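You operate a simulated robot arm through the tools that you are given. There is no shell and no other tool.

You are at the controls of a simulated robot arm. One attempt, no reset.

TASK
Brush plate 62 in the teal holder, lay film on it and roll it down.
Fine: black brush, put back; film with the green tab; park the roller carriage again. Set down upright: black brush.

It is judged by the outcome, as a careful person would: the job done as asked, and still so three seconds after it is handed in. It fails if anything else is knocked over, pushed out of place, dropped, spilled or broken.

THE ROBOT
A 7-joint arm with a two-finger parallel gripper, fixed in place. Base frame: the origin is on the floor under the middle of its stand, x ahead of it, y to its left, z up; the work surface is at about z = 850. Readings come in mm, rad, newtons and seconds.
It reaches about 1372 mm from its shoulder. Its first joint turns from -2.601 to 2.601 rad. Payload 3.43 kg.
The tool frame sits at the grasp point between the pads (the TCP): z along the fingers, y along the line on which they close. The tips reach 30 mm beyond it. Largest opening 94 mm; finger width 28, thickness 10; the body of the gripper, 50 by 96 mm, starts 55 mm behind the TCP.
Orientation is that of the tool frame in the base frame, as a unit quaternion [x, y, z, w]. With the fingers straight down and closing along the base's y, the tool's x points along the base's -x, its y along +y and its z along -z.

THE INTERFACE
- The arm moves only by the tool send_rows. Its argument "increments" is a list of rows, each a list of 7 numbers: the turn, a rotation vector about the base's x, y, z in rad, then the shift along the base's x, y, z in mm, then the gripper command, from -1 (fully open) to 1 (shut), values between in proportion. In form: [[ax, ay, az, x, y, z, fingers], ...]. A call has 1 to 20 rows; each row shifts and turns the commanded pose from where the row before left it. Each row takes 0.2 s and may step no farther than 50 mm and 0.15 rad from the row before; otherwise, or with a gripper value out of range, the whole call is refused. Where a pose cannot be reached the arm comes as near as it can. A force on the tool above 60 N (or 10 N above the force at the start of the call, whichever is more), or a blocked arm, ends the call early, and 0.2 s more pass. The fingers move at their own pace (about 45 mm/s each) and stop on an object; they squeeze with about 21 N. The grip force told is the motor's: it shows also when the fingers shut on nothing. Time passes only in rows, and 0.2 s behind the last, so rows that do not move let the fingers close. The reply holds the time, the measured pose of the TCP, the force on the tool along the base axes, the opening and the grip force, in the units named above and with some noise, with the torque about the TCP (base axes, N m) and any sound that the robot's microphone picked up.
- Cameras (640 x 400 px; columns grow to the right, rows downward): "scene" is fixed at [42.8, 491.8, 1620.6]; the picture's right is [0.66, -0.75, 0.00], its down [-0.46, -0.40, -0.79] and it looks along [0.59, 0.53, -0.61] (base axes); focal length 372 px, centre (320, 200). "wrist" rides on the gripper at [76, 14, -102] in the tool frame; the picture's right is [-0.18, 0.98, 0.00], its down [-0.75, -0.14, -0.64] and it looks along [-0.63, -0.12, 0.77] (tool axes); focal length 243 px, centre (320, 200). There is no depth. A picture from a camera that has moved, and an enlarged one, comes with that camera's place and axes in the base frame and with its lens. The place of the scene camera against the robot may be out by one fixed shift of up to 12 mm in any direction.
- capture(camera): a new picture of that camera. No time passes.
- close_up(camera, box): a new picture of the part [left, top, right, bottom] of that camera's present view, enlarged. No time passes.
- hand_in(): hands the job in; it is judged then, once.

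Nothing tells you positions but the pictures and the camera data. Unless the task says otherwise, let go and move clear before handing in.

The tools are called after "Call:" by a JSON object that holds its "fn" and its "kwargs". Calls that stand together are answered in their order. send_rows: Moves the arm, as the interface text tells. Its arguments: {"type":"object","properties":{"increments":{"type":"array","items":{"type":"array","items":{"type":"number"}}}},"required":["increments"]} The other tools are called the same way: capture (camera) takes a picture; close_up (camera, box) takes an enlarged picture of a part of a camera's view; hand_in () hands the job in.

At the start:

```text
time_s: 0.0
position: [716.5, 680.6, 1214.3]
tool_rot: [0.001, 1.0, 0.001, 0.001]
ft_force: [-0.6, 1.1, 0.5]
moment: [0.04, -0.03, 0.0]
width: 94.3
grasp_force: 0.1
```

scene: 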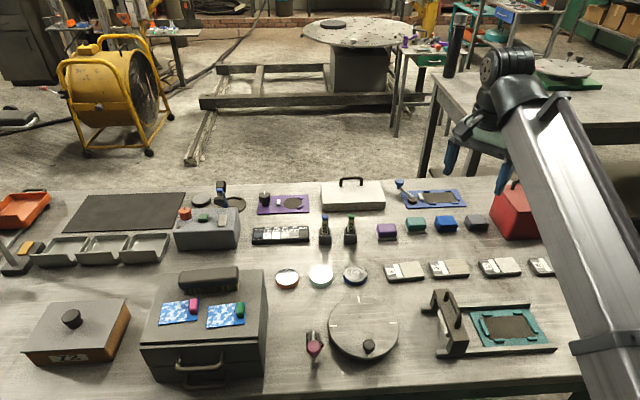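
wrist: 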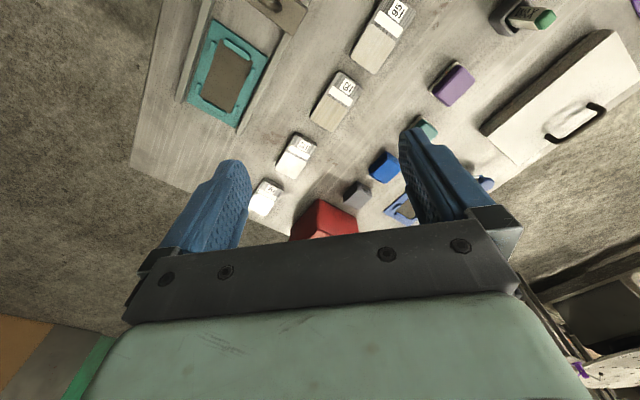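

I see a workbench with many items; the teal holder with a roller carriage is at the right-front, brushes near the middle, films with tabs on a box. First I'll look closer at all of these.

Call:
{"fn": "close_up", "kwargs": {"camera": "scene", "box": [400, 260, 580, 372]}}

Call:
{"fn": "close_up", "kwargs": {"camera": "scene", "box": [240, 170, 420, 282]}}

Call:
{"fn": "close_up", "kwargs": {"camera": "scene", "box": [120, 250, 300, 362]}}

Call:
{"fn": "close_up", "kwargs": {"camera": "scene", "box": [370, 170, 550, 282]}}

Call:
{"fn": "close_up", "kwargs": {"camera": "scene", "box": [270, 250, 450, 362]}}

Call:
{"fn": "close_up", "kwargs": {"camera": "scene", "box": [140, 160, 320, 272]}}

```text
3.56 times, centred on (490, 316) of scene
camera zoom: at [42.8, 491.8, 1620.6], right [0.66, -0.75, 0.0], down [-0.46, -0.4, -0.79], along [0.59, 0.53, -0.61], focal length 1324 px, centre (-284, -212)
```

zoom: 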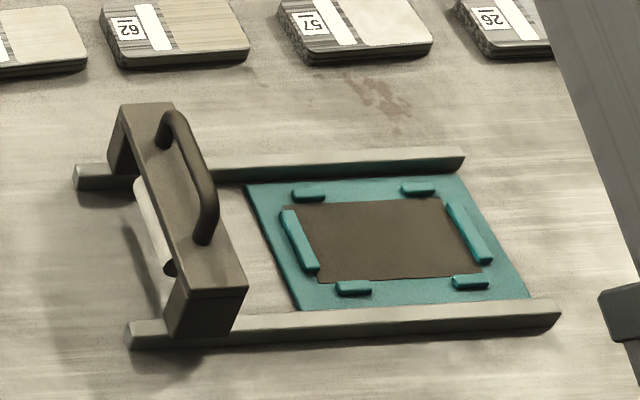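

```text
3.56 times, centred on (330, 226) of scene
camera zoom: at [42.8, 491.8, 1620.6], right [0.66, -0.75, 0.0], down [-0.46, -0.4, -0.79], along [0.59, 0.53, -0.61], focal length 1324 px, centre (284, 108)
```

zoom: 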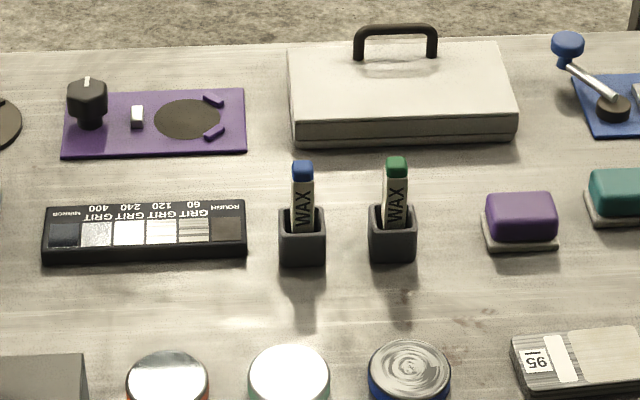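

```text
3.56 times, centred on (210, 306) of scene
camera zoom: at [42.8, 491.8, 1620.6], right [0.66, -0.75, 0.0], down [-0.46, -0.4, -0.79], along [0.59, 0.53, -0.61], focal length 1324 px, centre (711, -177)
```

zoom: 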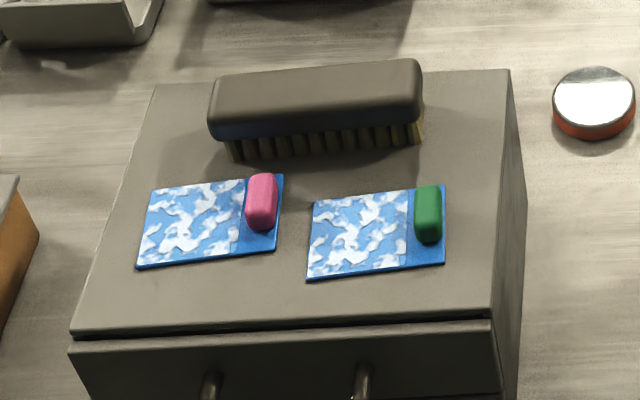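

```text
3.56 times, centred on (460, 226) of scene
camera zoom: at [42.8, 491.8, 1620.6], right [0.66, -0.75, 0.0], down [-0.46, -0.4, -0.79], along [0.59, 0.53, -0.61], focal length 1324 px, centre (-178, 108)
```

zoom: 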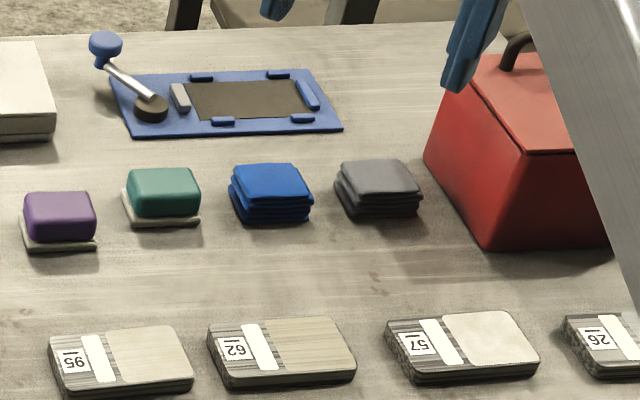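

```text
3.56 times, centred on (360, 306) of scene
camera zoom: at [42.8, 491.8, 1620.6], right [0.66, -0.75, 0.0], down [-0.46, -0.4, -0.79], along [0.59, 0.53, -0.61], focal length 1324 px, centre (178, -177)
```

zoom: 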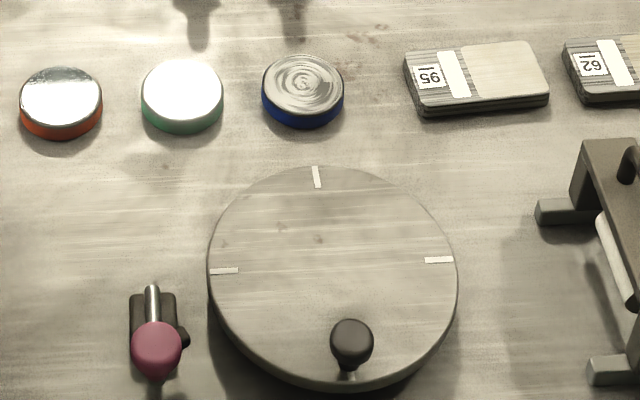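

```text
3.56 times, centred on (230, 216) of scene
camera zoom: at [42.8, 491.8, 1620.6], right [0.66, -0.75, 0.0], down [-0.46, -0.4, -0.79], along [0.59, 0.53, -0.61], focal length 1324 px, centre (640, 143)
```

zoom: 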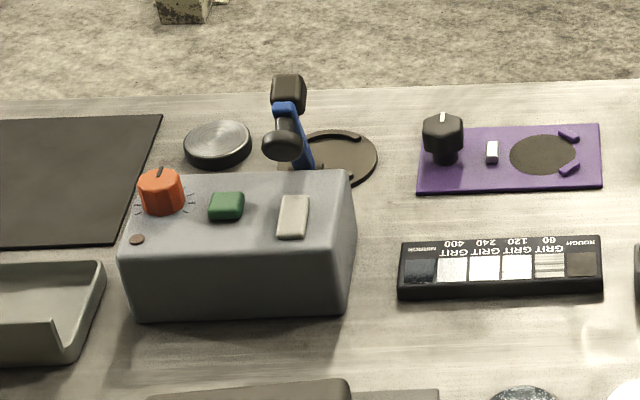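

The bench is turned roughly 45° to the base frame: plate 62 is at about (785, 688), the teal holder at about (710, 510) and the black brush on the cabinet. I'll turn the gripper about -45° so the fingers close across the bench depth, then survey with the wrist camera.

Call:
{"fn": "send_rows", "kwargs": {"increments": [[0, 0, -0.131, 0, 0, 0, -1], [0, 0, -0.131, 0, 0, 0, -1], [0, 0, -0.131, 0, 0, 0, -1], [0, 0, -0.131, 0, 0, 0, -1], [0, 0, -0.131, 0, 0, 0, -1], [0, 0, -0.131, 0, 0, 0, -1]]}}

Call:
{"fn": "capture", "kwargs": {"camera": "wrist"}}

Call:
{"fn": "capture", "kwargs": {"camera": "scene"}}

```text
time_s: 1.4
position: [716.0, 680.0, 1216.1]
tool_rot: [0.384, 0.923, 0.0, 0.0]
ft_force: [0.7, 0.0, 0.2]
moment: [0.0, 0.03, -0.02]
width: 93.8
grasp_force: 0.0
```

```text
taken
camera wrist: at [672.4, 744.8, 1318.1], right [0.83, 0.56, 0.0], down [0.43, -0.63, 0.64], along [0.36, -0.53, -0.77], focal length 243 px, centre (320, 200)
```

wrist: 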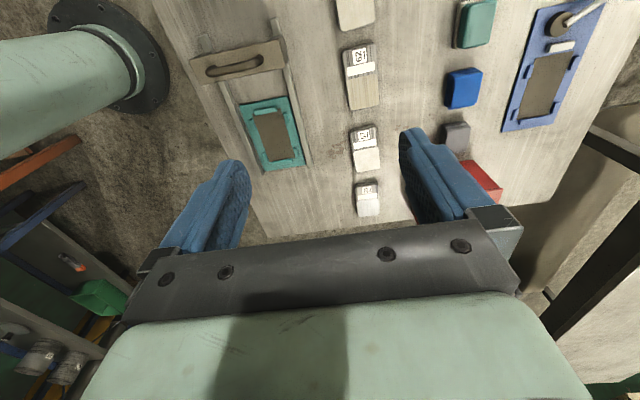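

```text
taken
```

scene: 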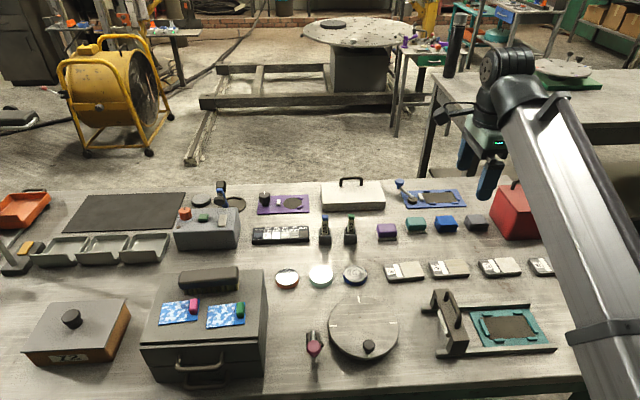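

Call:
{"fn": "close_up", "kwargs": {"camera": "wrist", "box": [170, 20, 410, 180]}}

Call:
{"fn": "close_up", "kwargs": {"camera": "wrist", "box": [320, 0, 440, 80]}}

```text
2.50 times, centred on (290, 100) of wrist
camera zoom: at [672.4, 744.8, 1318.1], right [0.83, 0.56, 0.0], down [0.43, -0.63, 0.64], along [0.36, -0.53, -0.77], focal length 606 px, centre (395, 450)
```

zoom: 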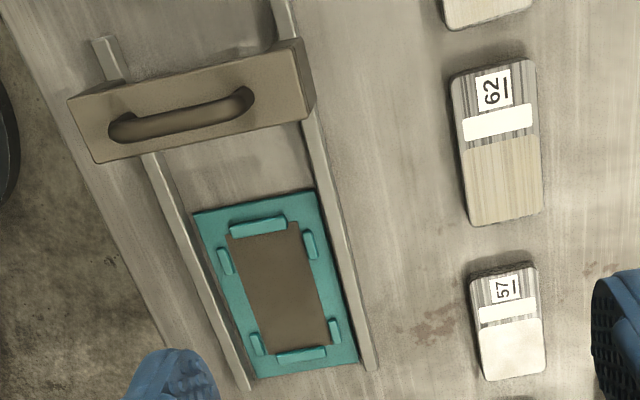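

```text
5.00 times, centred on (380, 40) of wrist
camera zoom: at [672.4, 744.8, 1318.1], right [0.83, 0.56, 0.0], down [0.43, -0.63, 0.64], along [0.36, -0.53, -0.77], focal length 1213 px, centre (20, 1000)
```

zoom: 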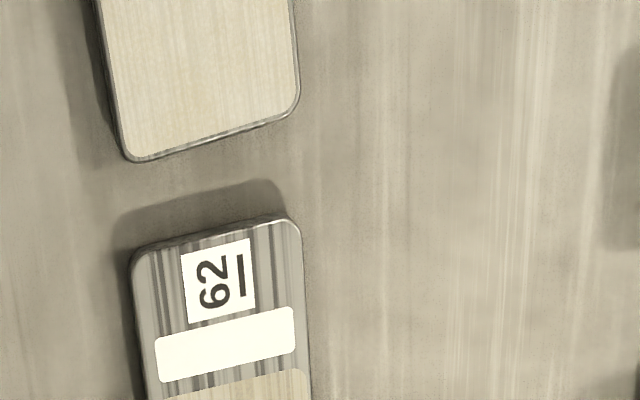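

Plate 62 is at about (791, 697), with the holder recess at about (715, 515); the rails run along roughly (0.71, -0.71). I'll descend above plate 62 for a close look.

Call:
{"fn": "send_rows", "kwargs": {"increments": [[0, 0, 0, 15, 3.4, -43, -1], [0, 0, 0, 15, 3.4, -43, -1], [0, 0, 0, 15, 3.4, -43, -1], [0, 0, 0, 15, 3.4, -43, -1], [0, 0, 0, 15, 3.4, -34, -1], [0, 0, 0, 0, 0, 0, -1]]}}

Call:
{"fn": "capture", "kwargs": {"camera": "wrist"}}

Call:
{"fn": "close_up", "kwargs": {"camera": "scene", "box": [400, 200, 560, 300]}}

```text
time_s: 2.8
position: [792.4, 696.8, 1008.2]
tool_rot: [0.383, 0.924, 0.001, 0.0]
ft_force: [-0.1, -0.1, -1.1]
moment: [-0.02, 0.02, -0.02]
width: 93.9
grasp_force: 0.0
```

```text
taken
camera wrist: at [748.1, 761.5, 1111.3], right [0.83, 0.56, 0.0], down [0.43, -0.63, 0.64], along [0.36, -0.53, -0.77], focal length 243 px, centre (320, 200)
```

wrist: 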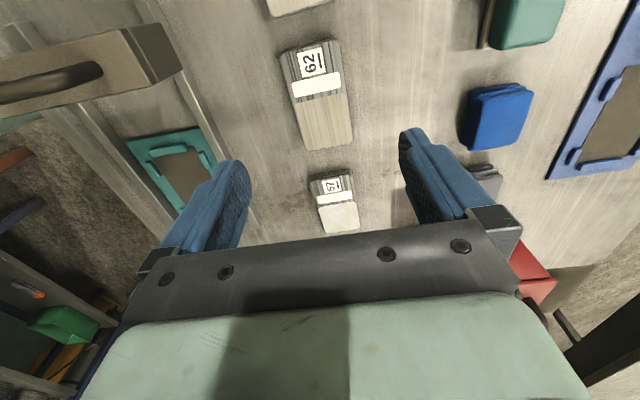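

```text
4.00 times, centred on (480, 250) of scene
camera zoom: at [42.8, 491.8, 1620.6], right [0.66, -0.75, 0.0], down [-0.46, -0.4, -0.79], along [0.59, 0.53, -0.61], focal length 1490 px, centre (-320, 0)
```

zoom: 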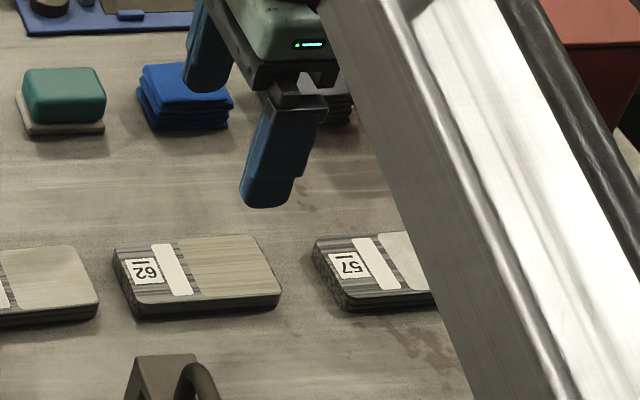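

Call:
{"fn": "close_up", "kwargs": {"camera": "wrist", "box": [260, 20, 420, 120]}}

Call:
{"fn": "close_up", "kwargs": {"camera": "wrist", "box": [260, 90, 420, 190]}}

```text
4.00 times, centred on (340, 70) of wrist
camera zoom: at [748.1, 761.5, 1111.3], right [0.83, 0.56, 0.0], down [0.43, -0.63, 0.64], along [0.36, -0.53, -0.77], focal length 970 px, centre (240, 720)
```

zoom: 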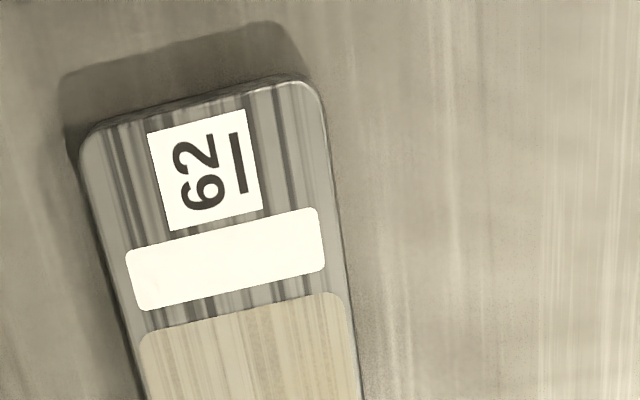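

```text
4.00 times, centred on (340, 140) of wrist
camera zoom: at [748.1, 761.5, 1111.3], right [0.83, 0.56, 0.0], down [0.43, -0.63, 0.64], along [0.36, -0.53, -0.77], focal length 970 px, centre (240, 440)
```

zoom: 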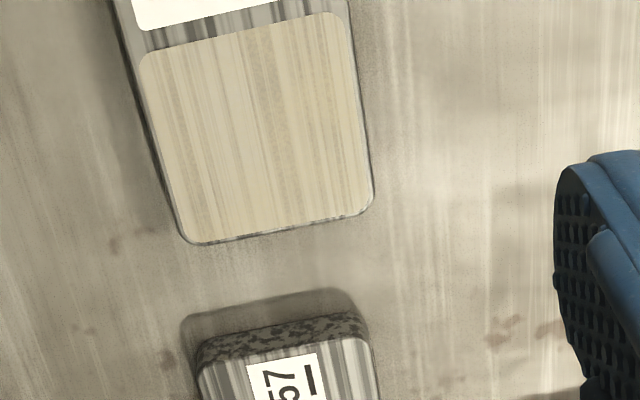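

Call:
{"fn": "close_up", "kwargs": {"camera": "scene", "box": [424, 252, 472, 282]}}

Call:
{"fn": "close_up", "kwargs": {"camera": "scene", "box": [424, 284, 520, 344]}}

Call:
{"fn": "close_up", "kwargs": {"camera": "scene", "box": [470, 300, 566, 360]}}

```text
13.33 times, centred on (448, 267) of scene
camera zoom: at [42.8, 491.8, 1620.6], right [0.66, -0.75, 0.0], down [-0.46, -0.4, -0.79], along [0.59, 0.53, -0.61], focal length 4966 px, centre (-1387, -693)
```

zoom: 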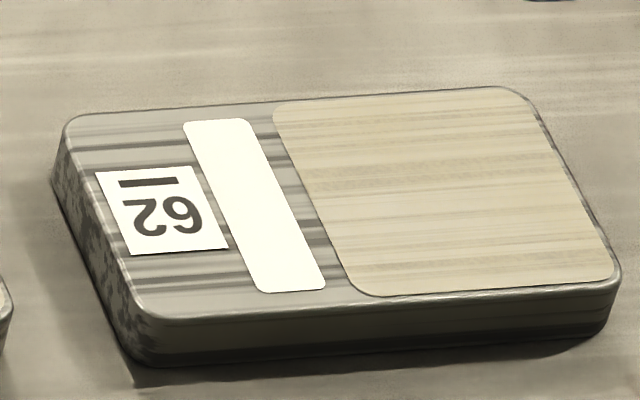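

```text
6.67 times, centred on (472, 314) of scene
camera zoom: at [42.8, 491.8, 1620.6], right [0.66, -0.75, 0.0], down [-0.46, -0.4, -0.79], along [0.59, 0.53, -0.61], focal length 2483 px, centre (-693, -560)
```

zoom: 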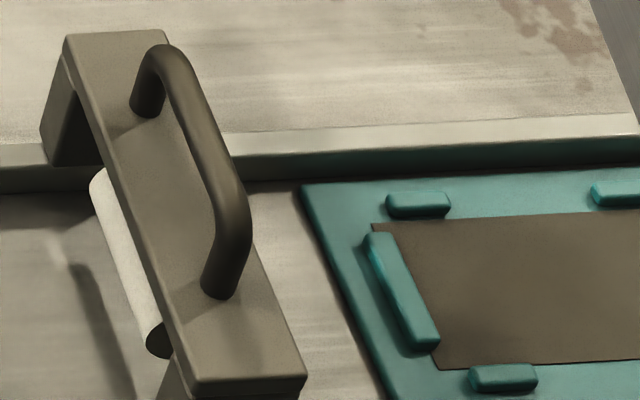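

```text
6.67 times, centred on (518, 330) of scene
camera zoom: at [42.8, 491.8, 1620.6], right [0.66, -0.75, 0.0], down [-0.46, -0.4, -0.79], along [0.59, 0.53, -0.61], focal length 2483 px, centre (-1000, -667)
```

zoom: 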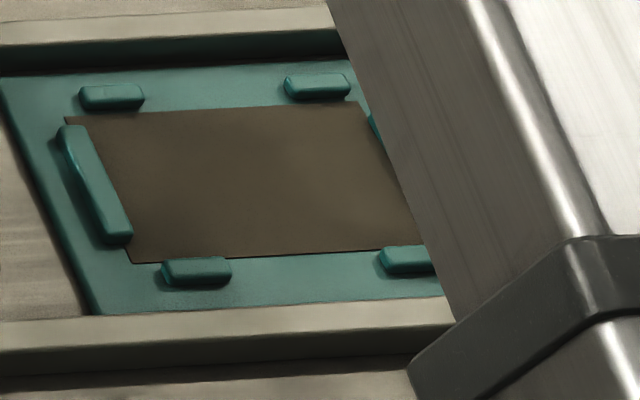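

Plate 62 measures about 100 × 55 × 12 mm, centred at about (794, 695) with its long side along roughly -44°. I'll align over it and go down to a hover.

Call:
{"fn": "send_rows", "kwargs": {"increments": [[0, 0, 0.019, 2, -2.5, -39, -1], [0, 0, 0, 0, 0, -39, -1], [0, 0, 0, 0, 0, 0, -1]]}}

Call:
{"fn": "capture", "kwargs": {"camera": "wrist"}}

Call:
{"fn": "close_up", "kwargs": {"camera": "scene", "box": [400, 230, 496, 290]}}

```text
time_s: 3.6
position: [791.4, 693.7, 930.1]
tool_rot: [0.374, 0.927, 0.001, 0.001]
ft_force: [0.4, -0.1, 0.1]
moment: [-0.02, 0.0, 0.0]
width: 94.0
grasp_force: 0.1
```

```text
taken
camera wrist: at [746.8, 756.7, 1032.7], right [0.81, 0.58, 0.0], down [0.44, -0.62, 0.64], along [0.37, -0.52, -0.77], focal length 243 px, centre (320, 200)
```

wrist: 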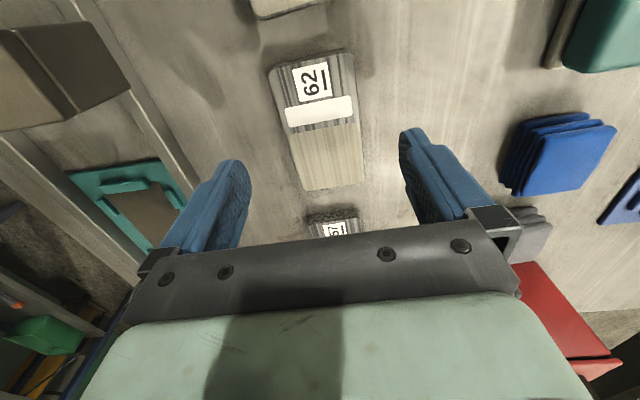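

```text
6.67 times, centred on (448, 260) of scene
camera zoom: at [42.8, 491.8, 1620.6], right [0.66, -0.75, 0.0], down [-0.46, -0.4, -0.79], along [0.59, 0.53, -0.61], focal length 2483 px, centre (-533, -200)
```

zoom: 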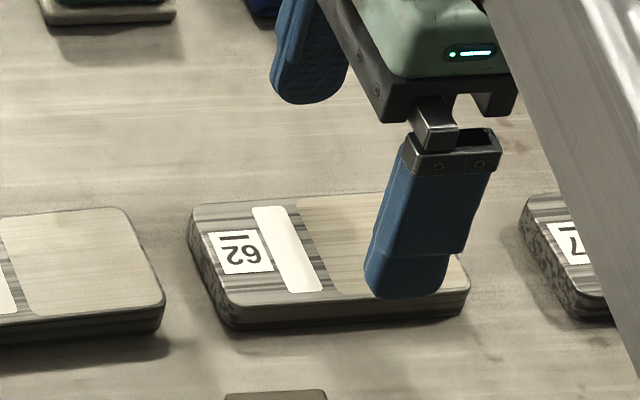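

Call:
{"fn": "close_up", "kwargs": {"camera": "wrist", "box": [240, 40, 400, 140]}}

Call:
{"fn": "close_up", "kwargs": {"camera": "wrist", "box": [240, 110, 400, 210]}}

```text
4.00 times, centred on (320, 90) of wrist
camera zoom: at [746.8, 756.7, 1032.7], right [0.81, 0.58, 0.0], down [0.44, -0.62, 0.64], along [0.37, -0.52, -0.77], focal length 970 px, centre (320, 640)
```

zoom: 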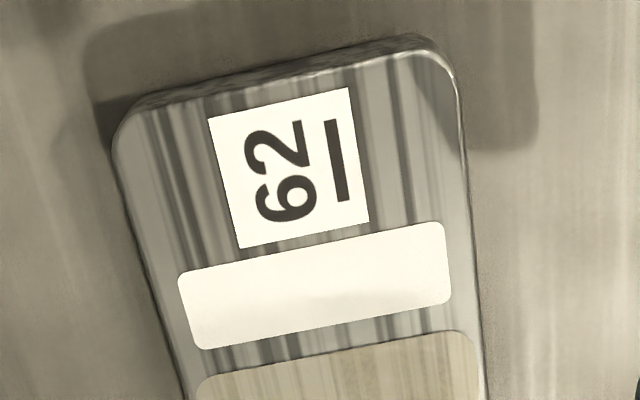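

```text
4.00 times, centred on (320, 160) of wrist
camera zoom: at [746.8, 756.7, 1032.7], right [0.81, 0.58, 0.0], down [0.44, -0.62, 0.64], along [0.37, -0.52, -0.77], focal length 970 px, centre (320, 360)
```

zoom: 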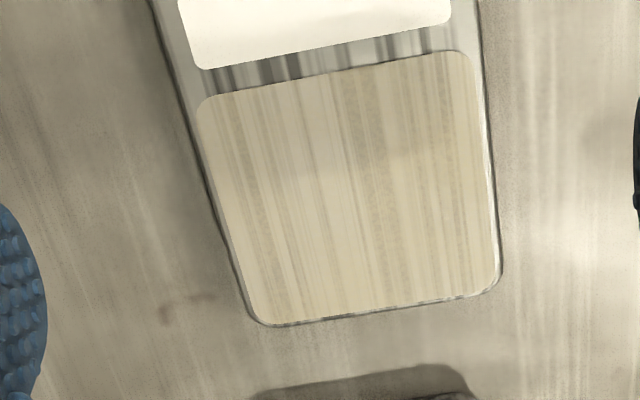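

I'm aligned to within about 3 mm of plate 62's centre. I'll correct that, descend so the fingertips are about 4 mm above the bench, and close.

Call:
{"fn": "send_rows", "kwargs": {"increments": [[0, 0, 0, 3, 0, -20, -1], [0, 0, 0, 0, 0, -15, -1], [0, 0, 0, 0, 0, -11, -1], [0, 0, 0, 0, 0, 0, -1]]}}

Call:
{"fn": "capture", "kwargs": {"camera": "wrist"}}

Call:
{"fn": "close_up", "kwargs": {"camera": "scene", "box": [400, 230, 496, 290]}}

```text
time_s: 4.6
position: [795.1, 694.0, 885.0]
tool_rot: [0.375, 0.927, 0.0, 0.0]
ft_force: [-0.1, -0.8, -0.1]
moment: [0.01, 0.02, 0.01]
width: 94.3
grasp_force: 0.1
```

```text
taken
camera wrist: at [750.3, 757.8, 987.1], right [0.81, 0.58, 0.0], down [0.44, -0.62, 0.64], along [0.37, -0.52, -0.77], focal length 243 px, centre (320, 200)
```

wrist: 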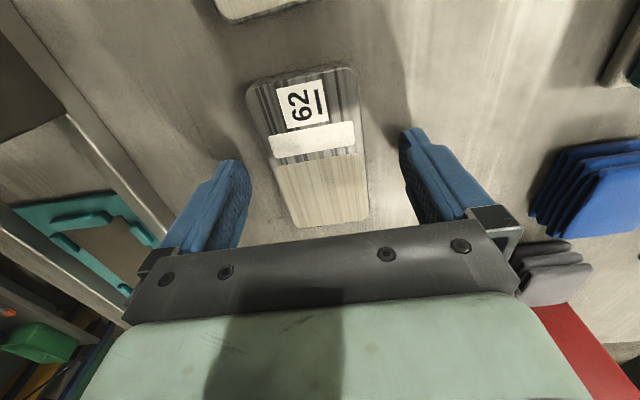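

```text
6.67 times, centred on (448, 260) of scene
camera zoom: at [42.8, 491.8, 1620.6], right [0.66, -0.75, 0.0], down [-0.46, -0.4, -0.79], along [0.59, 0.53, -0.61], focal length 2483 px, centre (-533, -200)
```

zoom: 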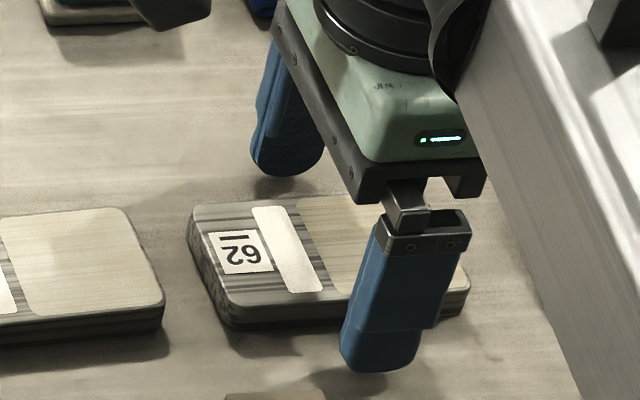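

Call:
{"fn": "send_rows", "kwargs": {"increments": [[0, 0, 0, 0, 0, 0, 1], [0, 0, 0, 0, 0, 0, 1], [0, 0, 0, 0, 0, 0, 1], [0, 0, 0, 0, 0, 0, 1], [0, 0, 0, 0, 0, 0, 1]]}}

Call:
{"fn": "capture", "kwargs": {"camera": "wrist"}}

```text
time_s: 5.8
position: [795.0, 693.8, 885.0]
tool_rot: [0.374, 0.927, -0.001, 0.0]
ft_force: [-0.9, 0.1, 0.3]
moment: [-0.01, 0.24, 0.07]
width: 55.7
grasp_force: 20.9
```

```text
taken
camera wrist: at [750.3, 757.8, 987.3], right [0.81, 0.58, 0.0], down [0.44, -0.62, 0.64], along [0.37, -0.52, -0.77], focal length 243 px, centre (320, 200)
```

wrist: 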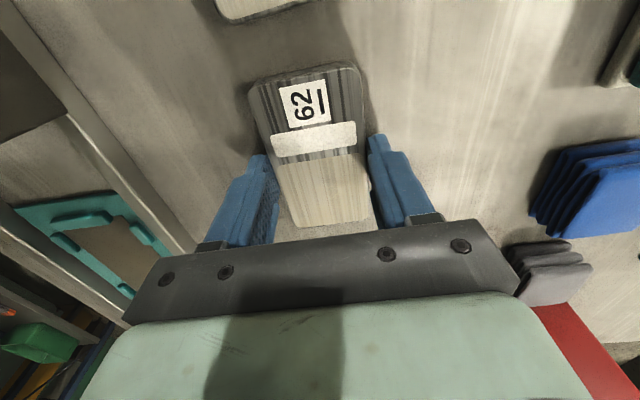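

Plate 62 is gripped (width 55.7 mm). I'll lift it and move beside the holder so the wrist camera can measure the recess.

Call:
{"fn": "send_rows", "kwargs": {"increments": [[0, 0, 0, 0, 0, 20, 1], [0, 0, 0, 0, 0, 35, 1], [0, 0, 0, -6, -9, 45, 1], [0, 0, 0, -12, -19, 45, 1], [0, 0, 0, 0, 0, 0, 1]]}}

Call:
{"fn": "capture", "kwargs": {"camera": "wrist"}}

Call:
{"fn": "close_up", "kwargs": {"camera": "scene", "box": [380, 200, 540, 300]}}

```text
refused: row 4 steps farther than a row can; nothing moved
```

```text
taken
camera wrist: at [750.3, 757.8, 987.3], right [0.81, 0.58, 0.0], down [0.44, -0.62, 0.64], along [0.37, -0.52, -0.77], focal length 243 px, centre (320, 200)
```

wrist: 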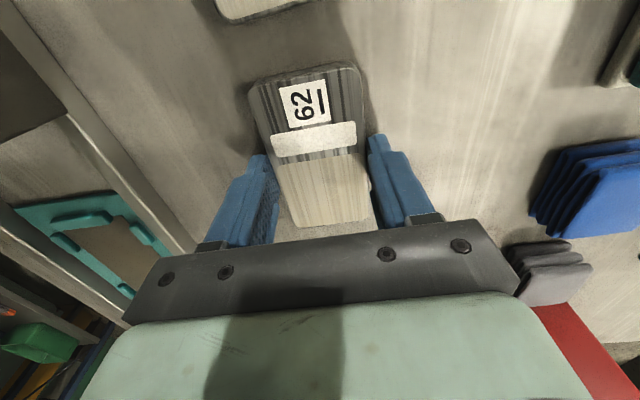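

```text
4.00 times, centred on (460, 250) of scene
camera zoom: at [42.8, 491.8, 1620.6], right [0.66, -0.75, 0.0], down [-0.46, -0.4, -0.79], along [0.59, 0.53, -0.61], focal length 1490 px, centre (-240, 0)
```

zoom: 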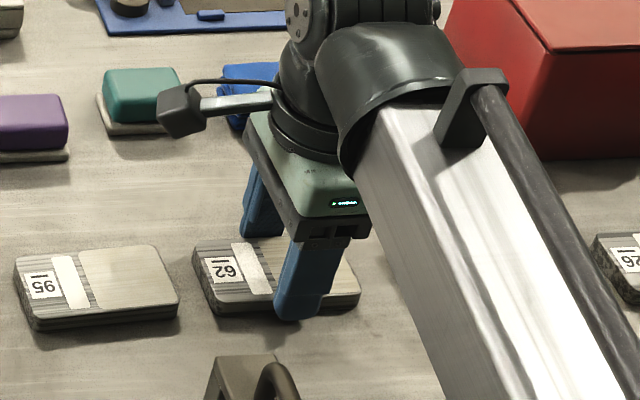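

The step was too long in one row, so I'll use smaller steps for the same lift and move.

Call:
{"fn": "send_rows", "kwargs": {"increments": [[0, 0, 0, 0, 0, 20, 1], [0, 0, 0, 0, 0, 35, 1], [0, 0, 0, -6, -9, 40, 1], [0, 0, 0, -6, -10, 40, 1], [0, 0, 0, -6, -9, 10, 1], [0, 0, 0, 0, 0, 0, 1]]}}

Call:
{"fn": "capture", "kwargs": {"camera": "wrist"}}

Call:
{"fn": "close_up", "kwargs": {"camera": "scene", "box": [380, 200, 540, 300]}}

```text
time_s: 7.2
position: [776.8, 665.3, 1029.4]
tool_rot: [0.375, 0.927, 0.0, -0.001]
ft_force: [0.7, -0.1, -6.3]
moment: [-0.02, 0.02, 0.0]
width: 55.9
grasp_force: 21.0
```

```text
taken
camera wrist: at [732.1, 729.3, 1132.0], right [0.81, 0.58, 0.0], down [0.44, -0.62, 0.64], along [0.37, -0.52, -0.77], focal length 243 px, centre (320, 200)
```

wrist: 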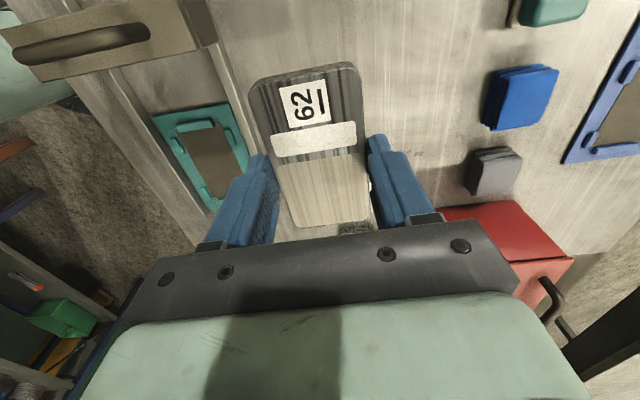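

```text
4.00 times, centred on (460, 250) of scene
camera zoom: at [42.8, 491.8, 1620.6], right [0.66, -0.75, 0.0], down [-0.46, -0.4, -0.79], along [0.59, 0.53, -0.61], focal length 1490 px, centre (-240, 0)
```

zoom: 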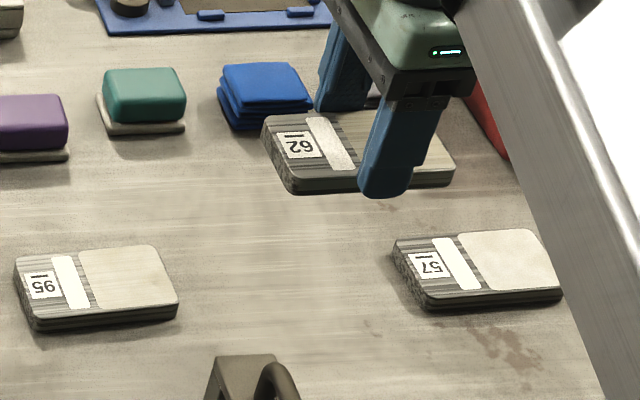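

Call:
{"fn": "send_rows", "kwargs": {"increments": [[0, 0, 0, -25, 24.5, 0, 1], [0, 0, 0, -25, 24.5, 0, 1], [0, 0, 0, 0, 0, 0, 1]]}}

Call:
{"fn": "capture", "kwargs": {"camera": "wrist"}}

Call:
{"fn": "close_up", "kwargs": {"camera": "wrist", "box": [60, 0, 300, 150]}}

```text
time_s: 8.0
position: [728.5, 715.1, 1027.6]
tool_rot: [0.374, 0.927, 0.0, 0.0]
ft_force: [-0.6, 0.8, -6.3]
moment: [0.0, 0.0, 0.02]
width: 55.9
grasp_force: 20.7
```

```text
taken
camera wrist: at [684.0, 779.1, 1130.7], right [0.82, 0.58, 0.0], down [0.44, -0.62, 0.64], along [0.37, -0.52, -0.77], focal length 243 px, centre (320, 200)
```

wrist: 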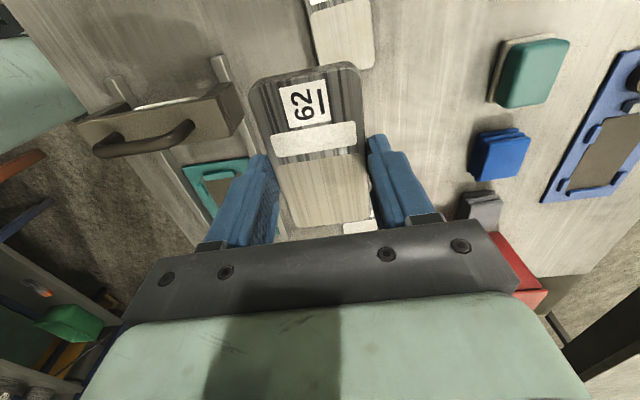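

```text
2.67 times, centred on (180, 75) of wrist
camera zoom: at [684.0, 779.1, 1130.7], right [0.82, 0.58, 0.0], down [0.44, -0.62, 0.64], along [0.37, -0.52, -0.77], focal length 647 px, centre (693, 533)
```

zoom: 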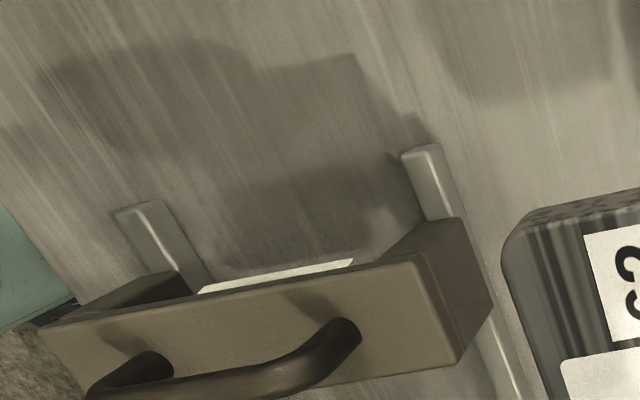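

Call:
{"fn": "send_rows", "kwargs": {"increments": [[0, 0, 0, 30.5, -30.5, 0, 1], [0, 0, 0, 30.5, -30.5, 0, 1], [0, 0, 0, 30.5, -30.5, 0, 1], [0, 0, 0, 0, 0, 0, 1]]}}

Call:
{"fn": "capture", "kwargs": {"camera": "wrist"}}

Call:
{"fn": "close_up", "kwargs": {"camera": "wrist", "box": [100, 40, 276, 150]}}

```text
time_s: 9.0
position: [820.2, 625.1, 1029.6]
tool_rot: [0.374, 0.927, 0.0, 0.0]
ft_force: [-0.3, 0.4, -6.4]
moment: [-0.04, 0.02, 0.0]
width: 56.0
grasp_force: 20.8
```

```text
taken
camera wrist: at [775.4, 689.3, 1132.0], right [0.81, 0.58, 0.0], down [0.44, -0.62, 0.64], along [0.37, -0.52, -0.77], focal length 243 px, centre (320, 200)
```

wrist: 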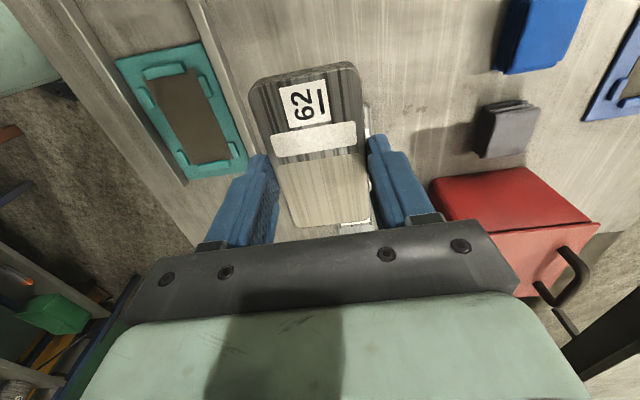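

```text
3.64 times, centred on (188, 95) of wrist
camera zoom: at [775.4, 689.3, 1132.0], right [0.81, 0.58, 0.0], down [0.44, -0.62, 0.64], along [0.37, -0.52, -0.77], focal length 882 px, centre (800, 582)
```

zoom: 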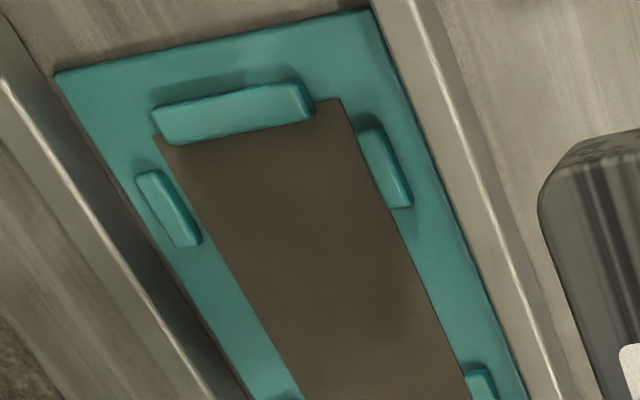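

Call:
{"fn": "close_up", "kwargs": {"camera": "wrist", "box": [100, 80, 276, 190]}}

Call:
{"fn": "close_up", "kwargs": {"camera": "scene", "box": [420, 270, 580, 370]}}

```text
3.64 times, centred on (188, 135) of wrist
camera zoom: at [775.4, 689.3, 1132.0], right [0.81, 0.58, 0.0], down [0.44, -0.62, 0.64], along [0.37, -0.52, -0.77], focal length 882 px, centre (800, 436)
```

zoom: 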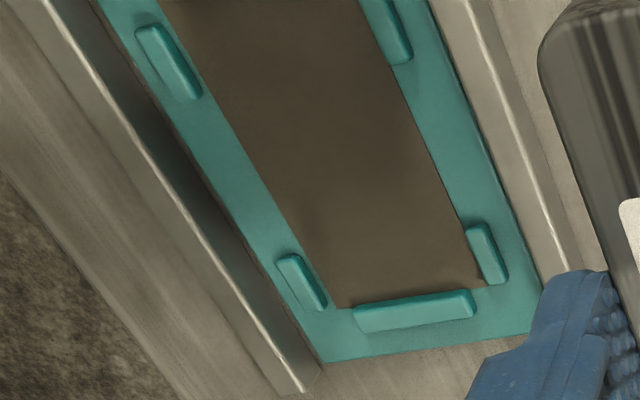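

```text
4.00 times, centred on (500, 320) of scene
camera zoom: at [42.8, 491.8, 1620.6], right [0.66, -0.75, 0.0], down [-0.46, -0.4, -0.79], along [0.59, 0.53, -0.61], focal length 1490 px, centre (-400, -280)
```

zoom: 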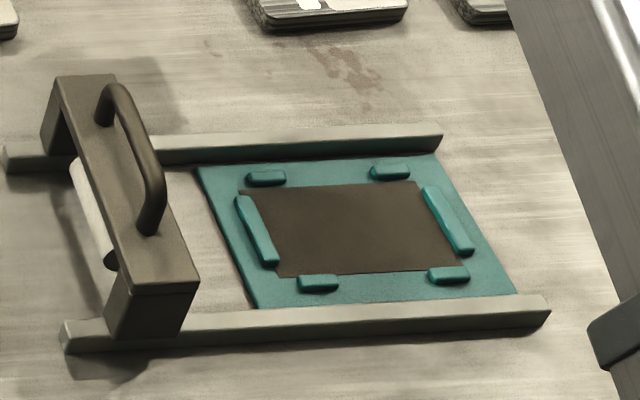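

The recess centre comes out at about (720, 511), with clip clearance of about 3–4 mm all round, and the carriage is well clear at about 150 mm back along the rails. I'll carry the plate over the holder and descend to a hover.

Call:
{"fn": "send_rows", "kwargs": {"increments": [[0, 0, -0.015, -25.2, -28.7, 0, 1], [0, 0, 0, -25.2, -28.7, 0, 1], [0, 0, 0, -25.1, -28.7, 0, 1], [0, 0, 0, -25.1, -28.6, 0, 1], [0, 0, 0, 0, 0, -45, 1], [0, 0, 0, 0, 0, -45, 1], [0, 0, 0, 0, 0, -20, 1], [0, 0, 0, 0, 0, 0, 1]]}}

Call:
{"fn": "capture", "kwargs": {"camera": "wrist"}}

Call:
{"fn": "close_up", "kwargs": {"camera": "scene", "box": [420, 270, 580, 370]}}

```text
time_s: 10.8
position: [717.6, 508.1, 919.5]
tool_rot: [0.381, 0.925, 0.0, 0.001]
ft_force: [0.0, -0.2, -5.5]
moment: [-0.01, -0.04, 0.01]
width: 55.8
grasp_force: 21.1
```

```text
taken
camera wrist: at [673.5, 572.2, 1022.5], right [0.82, 0.57, 0.0], down [0.43, -0.63, 0.64], along [0.36, -0.53, -0.77], focal length 243 px, centre (320, 200)
```

wrist: 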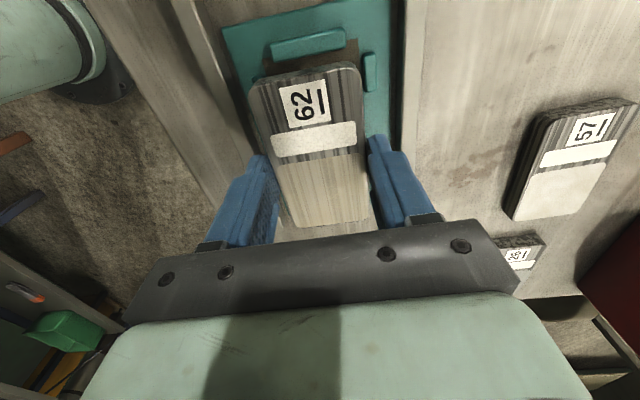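

```text
4.00 times, centred on (500, 320) of scene
camera zoom: at [42.8, 491.8, 1620.6], right [0.66, -0.75, 0.0], down [-0.46, -0.4, -0.79], along [0.59, 0.53, -0.61], focal length 1490 px, centre (-400, -280)
```

zoom: 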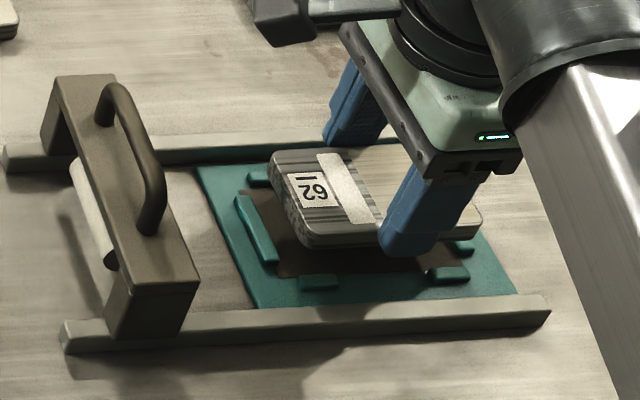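

Call:
{"fn": "close_up", "kwargs": {"camera": "wrist", "box": [210, 0, 418, 130]}}

Call:
{"fn": "close_up", "kwargs": {"camera": "scene", "box": [470, 295, 566, 355]}}

```text
3.08 times, centred on (314, 65) of wrist
camera zoom: at [673.5, 572.2, 1022.5], right [0.82, 0.57, 0.0], down [0.43, -0.63, 0.64], along [0.36, -0.53, -0.77], focal length 746 px, centre (338, 615)
```

zoom: 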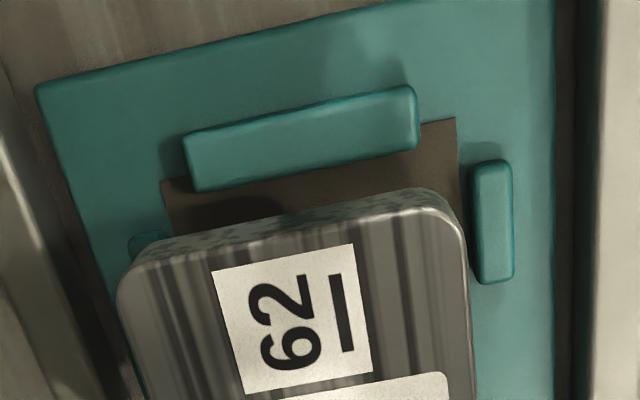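

```text
6.67 times, centred on (518, 325) of scene
camera zoom: at [42.8, 491.8, 1620.6], right [0.66, -0.75, 0.0], down [-0.46, -0.4, -0.79], along [0.59, 0.53, -0.61], focal length 2483 px, centre (-1000, -633)
```

zoom: 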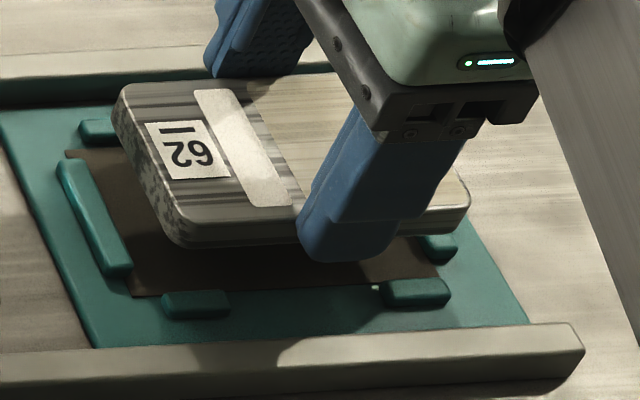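

The plate needs to shift about 3.5 mm toward the far rail to centre between the clips. I'll shift and lower in small steps.

Call:
{"fn": "send_rows", "kwargs": {"increments": [[0, 0, 0, 2.8, 2.5, 0, 1], [0, 0, 0, 0, 0, -10, 1], [0, 0, 0, 0, 0, -8, 1], [0, 0, 0, 0, 0, 0, 1]]}}

Call:
{"fn": "close_up", "kwargs": {"camera": "wrist", "box": [210, 0, 418, 130]}}

Call:
{"fn": "close_up", "kwargs": {"camera": "scene", "box": [470, 295, 566, 355]}}

```text
time_s: 11.8
position: [723.1, 512.7, 902.9]
tool_rot: [0.381, 0.924, -0.001, 0.0]
ft_force: [-0.3, -0.9, -6.4]
moment: [-0.03, -0.02, -0.01]
width: 55.6
grasp_force: 21.2
```

```text
3.08 times, centred on (314, 65) of wrist
camera zoom: at [677.6, 575.4, 1004.9], right [0.82, 0.57, 0.0], down [0.43, -0.63, 0.64], along [0.36, -0.53, -0.77], focal length 746 px, centre (338, 615)
```

zoom: 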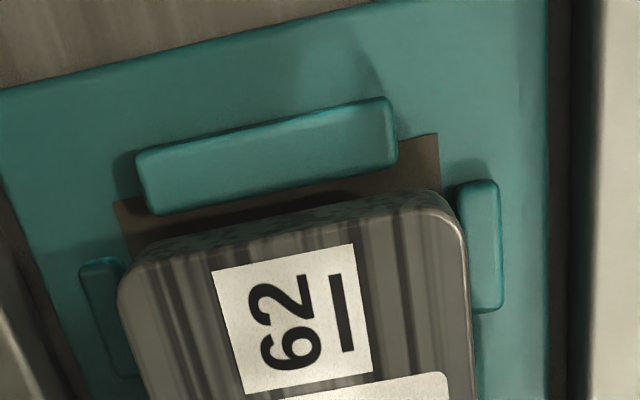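

```text
6.67 times, centred on (518, 325) of scene
camera zoom: at [42.8, 491.8, 1620.6], right [0.66, -0.75, 0.0], down [-0.46, -0.4, -0.79], along [0.59, 0.53, -0.61], focal length 2483 px, centre (-1000, -633)
```

zoom: 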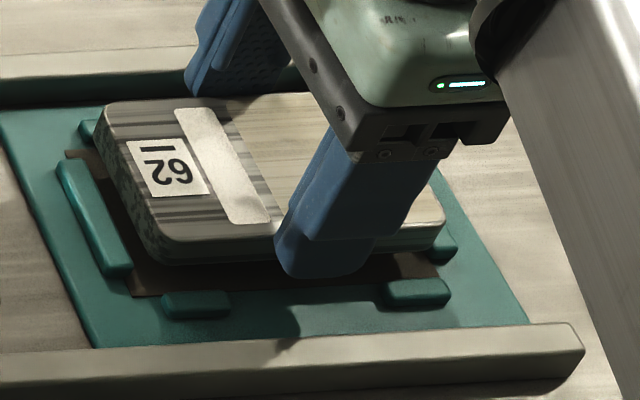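

Call:
{"fn": "send_rows", "kwargs": {"increments": [[0, 0, 0, -1, -1, -3, 1], [0, 0, 0, 0, 0, -3, 1], [0, 0, 0, 0, 0, 0, 1], [0, 0, 0, 0, 0, 0, 1]]}}

Call:
{"fn": "close_up", "kwargs": {"camera": "wrist", "box": [210, 0, 418, 130]}}

Call:
{"fn": "close_up", "kwargs": {"camera": "scene", "box": [470, 295, 566, 355]}}

```text
time_s: 12.8
position: [722.1, 511.3, 894.8]
tool_rot: [0.38, 0.925, -0.001, 0.001]
ft_force: [-0.2, 0.8, -6.7]
moment: [0.03, -0.01, 0.0]
width: 55.9
grasp_force: 20.8
```

```text
3.08 times, centred on (314, 65) of wrist
camera zoom: at [676.6, 574.8, 998.8], right [0.82, 0.57, 0.0], down [0.43, -0.63, 0.64], along [0.36, -0.53, -0.77], focal length 746 px, centre (338, 615)
```

zoom: 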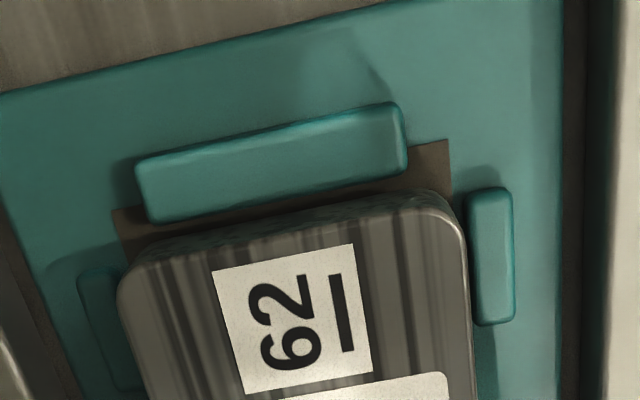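

```text
6.67 times, centred on (518, 325) of scene
camera zoom: at [42.8, 491.8, 1620.6], right [0.66, -0.75, 0.0], down [-0.46, -0.4, -0.79], along [0.59, 0.53, -0.61], focal length 2483 px, centre (-1000, -633)
```

zoom: 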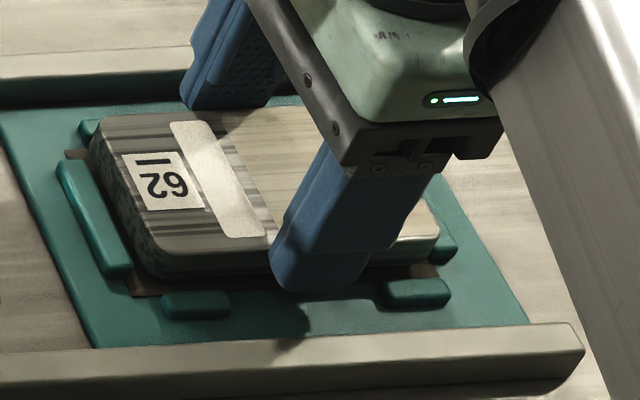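

Call:
{"fn": "send_rows", "kwargs": {"increments": [[0, 0, 0, 0, 0, -2, 1], [0, 0, 0, 0, 0, -2, 1], [0, 0, 0, 0, 0, 0, 1]]}}

Call:
{"fn": "close_up", "kwargs": {"camera": "scene", "box": [470, 295, 566, 355]}}

```text
time_s: 13.6
position: [720.0, 510.6, 893.2]
tool_rot: [0.381, 0.924, 0.0, 0.0]
ft_force: [-0.9, -0.8, -6.2]
moment: [-0.03, -0.02, -0.01]
width: 55.8
grasp_force: 20.7
```

```text
6.67 times, centred on (518, 325) of scene
camera zoom: at [42.8, 491.8, 1620.6], right [0.66, -0.75, 0.0], down [-0.46, -0.4, -0.79], along [0.59, 0.53, -0.61], focal length 2483 px, centre (-1000, -633)
```

zoom: 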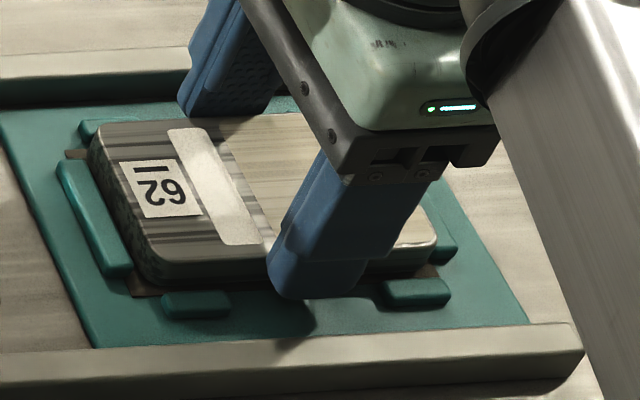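

Call:
{"fn": "send_rows", "kwargs": {"increments": [[0, 0, 0, 0, 0, -1.5, 1], [0, 0, 0, 0, 0, 0, 1]]}}

Call:
{"fn": "close_up", "kwargs": {"camera": "wrist", "box": [210, 0, 418, 130]}}

```text
time_s: 14.2
position: [721.2, 510.4, 890.9]
tool_rot: [0.381, 0.925, 0.0, 0.0]
ft_force: [-0.2, -0.1, -6.7]
moment: [-0.01, 0.01, 0.02]
width: 55.6
grasp_force: 20.7
```

```text
3.08 times, centred on (314, 65) of wrist
camera zoom: at [676.5, 574.8, 993.5], right [0.82, 0.57, 0.0], down [0.44, -0.63, 0.64], along [0.36, -0.53, -0.77], focal length 746 px, centre (338, 615)
```

zoom: 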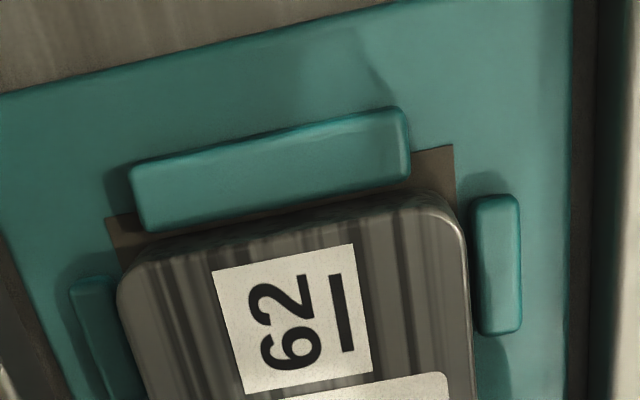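

Call:
{"fn": "send_rows", "kwargs": {"increments": [[0, 0, 0, 0, 0, -1, 1], [0, 0, 0, 0, 0, -1, 1], [0, 0, 0, 0, 0, 0, 1]]}}

```text
time_s: 15.0
position: [721.3, 510.2, 888.1]
tool_rot: [0.381, 0.924, 0.0, 0.001]
ft_force: [-0.2, 0.5, 4.7]
moment: [-0.05, 0.32, 0.03]
width: 55.7
grasp_force: 21.4
```

The plate is seated on the holder (contact felt). I'll open partway to 72 mm, staying clear of the rails, and check.

Call:
{"fn": "send_rows", "kwargs": {"increments": [[0, 0, 0, 0, 0, 0, -0.5], [0, 0, 0, 0, 0, 0, -0.5], [0, 0, 0, 0, 0, 0, -0.5]]}}

Call:
{"fn": "close_up", "kwargs": {"camera": "wrist", "box": [210, 0, 418, 130]}}

Call:
{"fn": "close_up", "kwargs": {"camera": "scene", "box": [470, 295, 566, 355]}}

```text
time_s: 15.8
position: [722.2, 511.0, 889.1]
tool_rot: [0.381, 0.925, 0.0, -0.001]
ft_force: [0.5, -0.1, -1.0]
moment: [0.01, -0.01, 0.02]
width: 70.7
grasp_force: 0.1
```

```text
3.08 times, centred on (314, 65) of wrist
camera zoom: at [677.1, 575.4, 991.8], right [0.82, 0.57, 0.0], down [0.43, -0.63, 0.64], along [0.36, -0.53, -0.77], focal length 746 px, centre (338, 615)
```

zoom: 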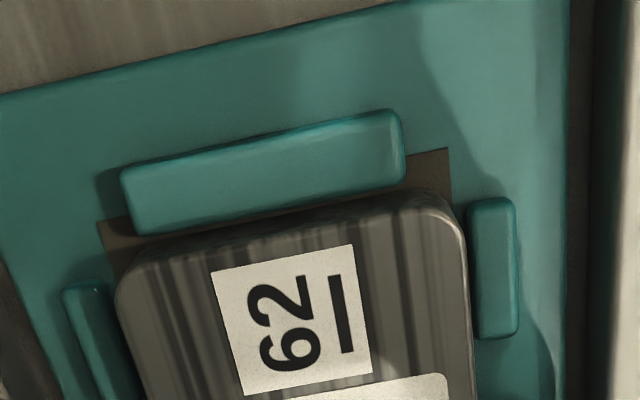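

```text
6.67 times, centred on (518, 325) of scene
camera zoom: at [42.8, 491.8, 1620.6], right [0.66, -0.75, 0.0], down [-0.46, -0.4, -0.79], along [0.59, 0.53, -0.61], focal length 2483 px, centre (-1000, -633)
```

zoom: 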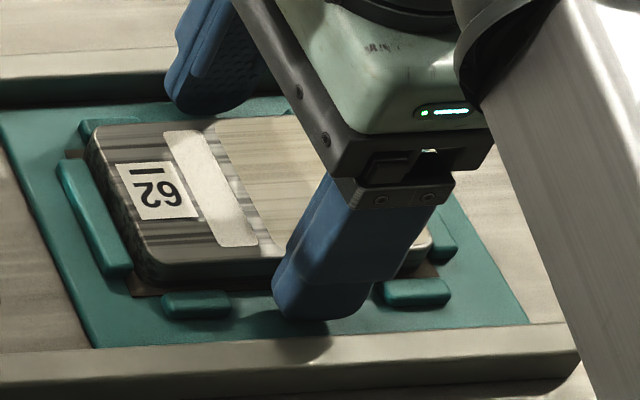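

Plate 62 is sitting between the clips. I'll lift clear and travel high over to the cabinet to look at the brush.

Call:
{"fn": "send_rows", "kwargs": {"increments": [[0, 0, 0, 0, 0, 15, -0.5], [0, 0, 0, 0, 0, 30, -0.5], [0, 0, 0, 0, 0, 45, -0.5], [0, 0, 0, 0, 0, 48, -0.5], [0, 0, 0, 0, 0, 48, -0.5], [0, 0, 0, 0, 0, 48, -0.5], [0, 0, 0, 0, 0, 46, -0.5]]}}

Call:
{"fn": "send_rows", "kwargs": {"increments": [[0, 0, 0, -28.7, 35.6, 0, -1], [0, 0, 0, -28.7, 35.6, 0, -1], [0, 0, 0, -28.7, 35.6, 0, -1], [0, 0, 0, -28.7, 35.6, 0, -1], [0, 0, 0, -28.7, 35.6, 0, -1], [0, 0, 0, -28.7, 35.6, 0, -1], [0, 0, 0, -28.7, 35.6, 0, -1], [0, 0, 0, -28.7, 35.6, 0, -1], [0, 0, 0, -28.7, 35.6, 0, -1], [0, 0, 0, -28.7, 35.6, 0, -1], [0, 0, 0, -28.7, 35.6, 0, -1], [0, 0, 0, -28.7, 35.6, 0, -1], [0, 0, 0, -28.7, 35.6, 0, -1], [0, 0, 0, 0, 0, 0, -1]]}}

Call:
{"fn": "capture", "kwargs": {"camera": "wrist"}}

Call:
{"fn": "capture", "kwargs": {"camera": "scene"}}

```text
time_s: 17.4
position: [721.3, 512.1, 1168.4]
tool_rot: [0.381, 0.925, 0.0, -0.001]
ft_force: [0.6, -0.3, -1.1]
moment: [-0.02, 0.01, -0.01]
width: 70.4
grasp_force: 0.0
```

```text
time_s: 20.4
position: [349.1, 976.2, 1167.7]
tool_rot: [0.381, 0.925, 0.001, 0.0]
ft_force: [-1.3, 0.5, 0.6]
moment: [0.0, 0.02, 0.0]
width: 94.0
grasp_force: 0.2
```

```text
taken
camera wrist: at [304.2, 1040.2, 1271.1], right [0.82, 0.57, 0.0], down [0.43, -0.63, 0.64], along [0.36, -0.53, -0.77], focal length 243 px, centre (320, 200)
```

wrist: 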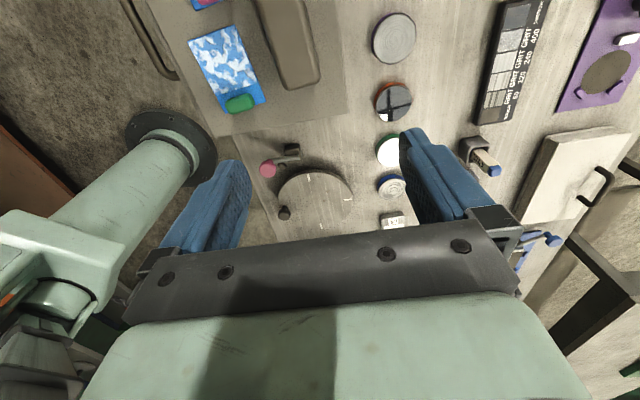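

```text
taken
```

scene: 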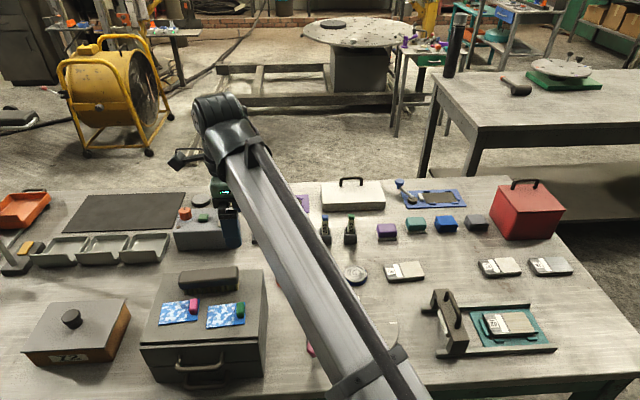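

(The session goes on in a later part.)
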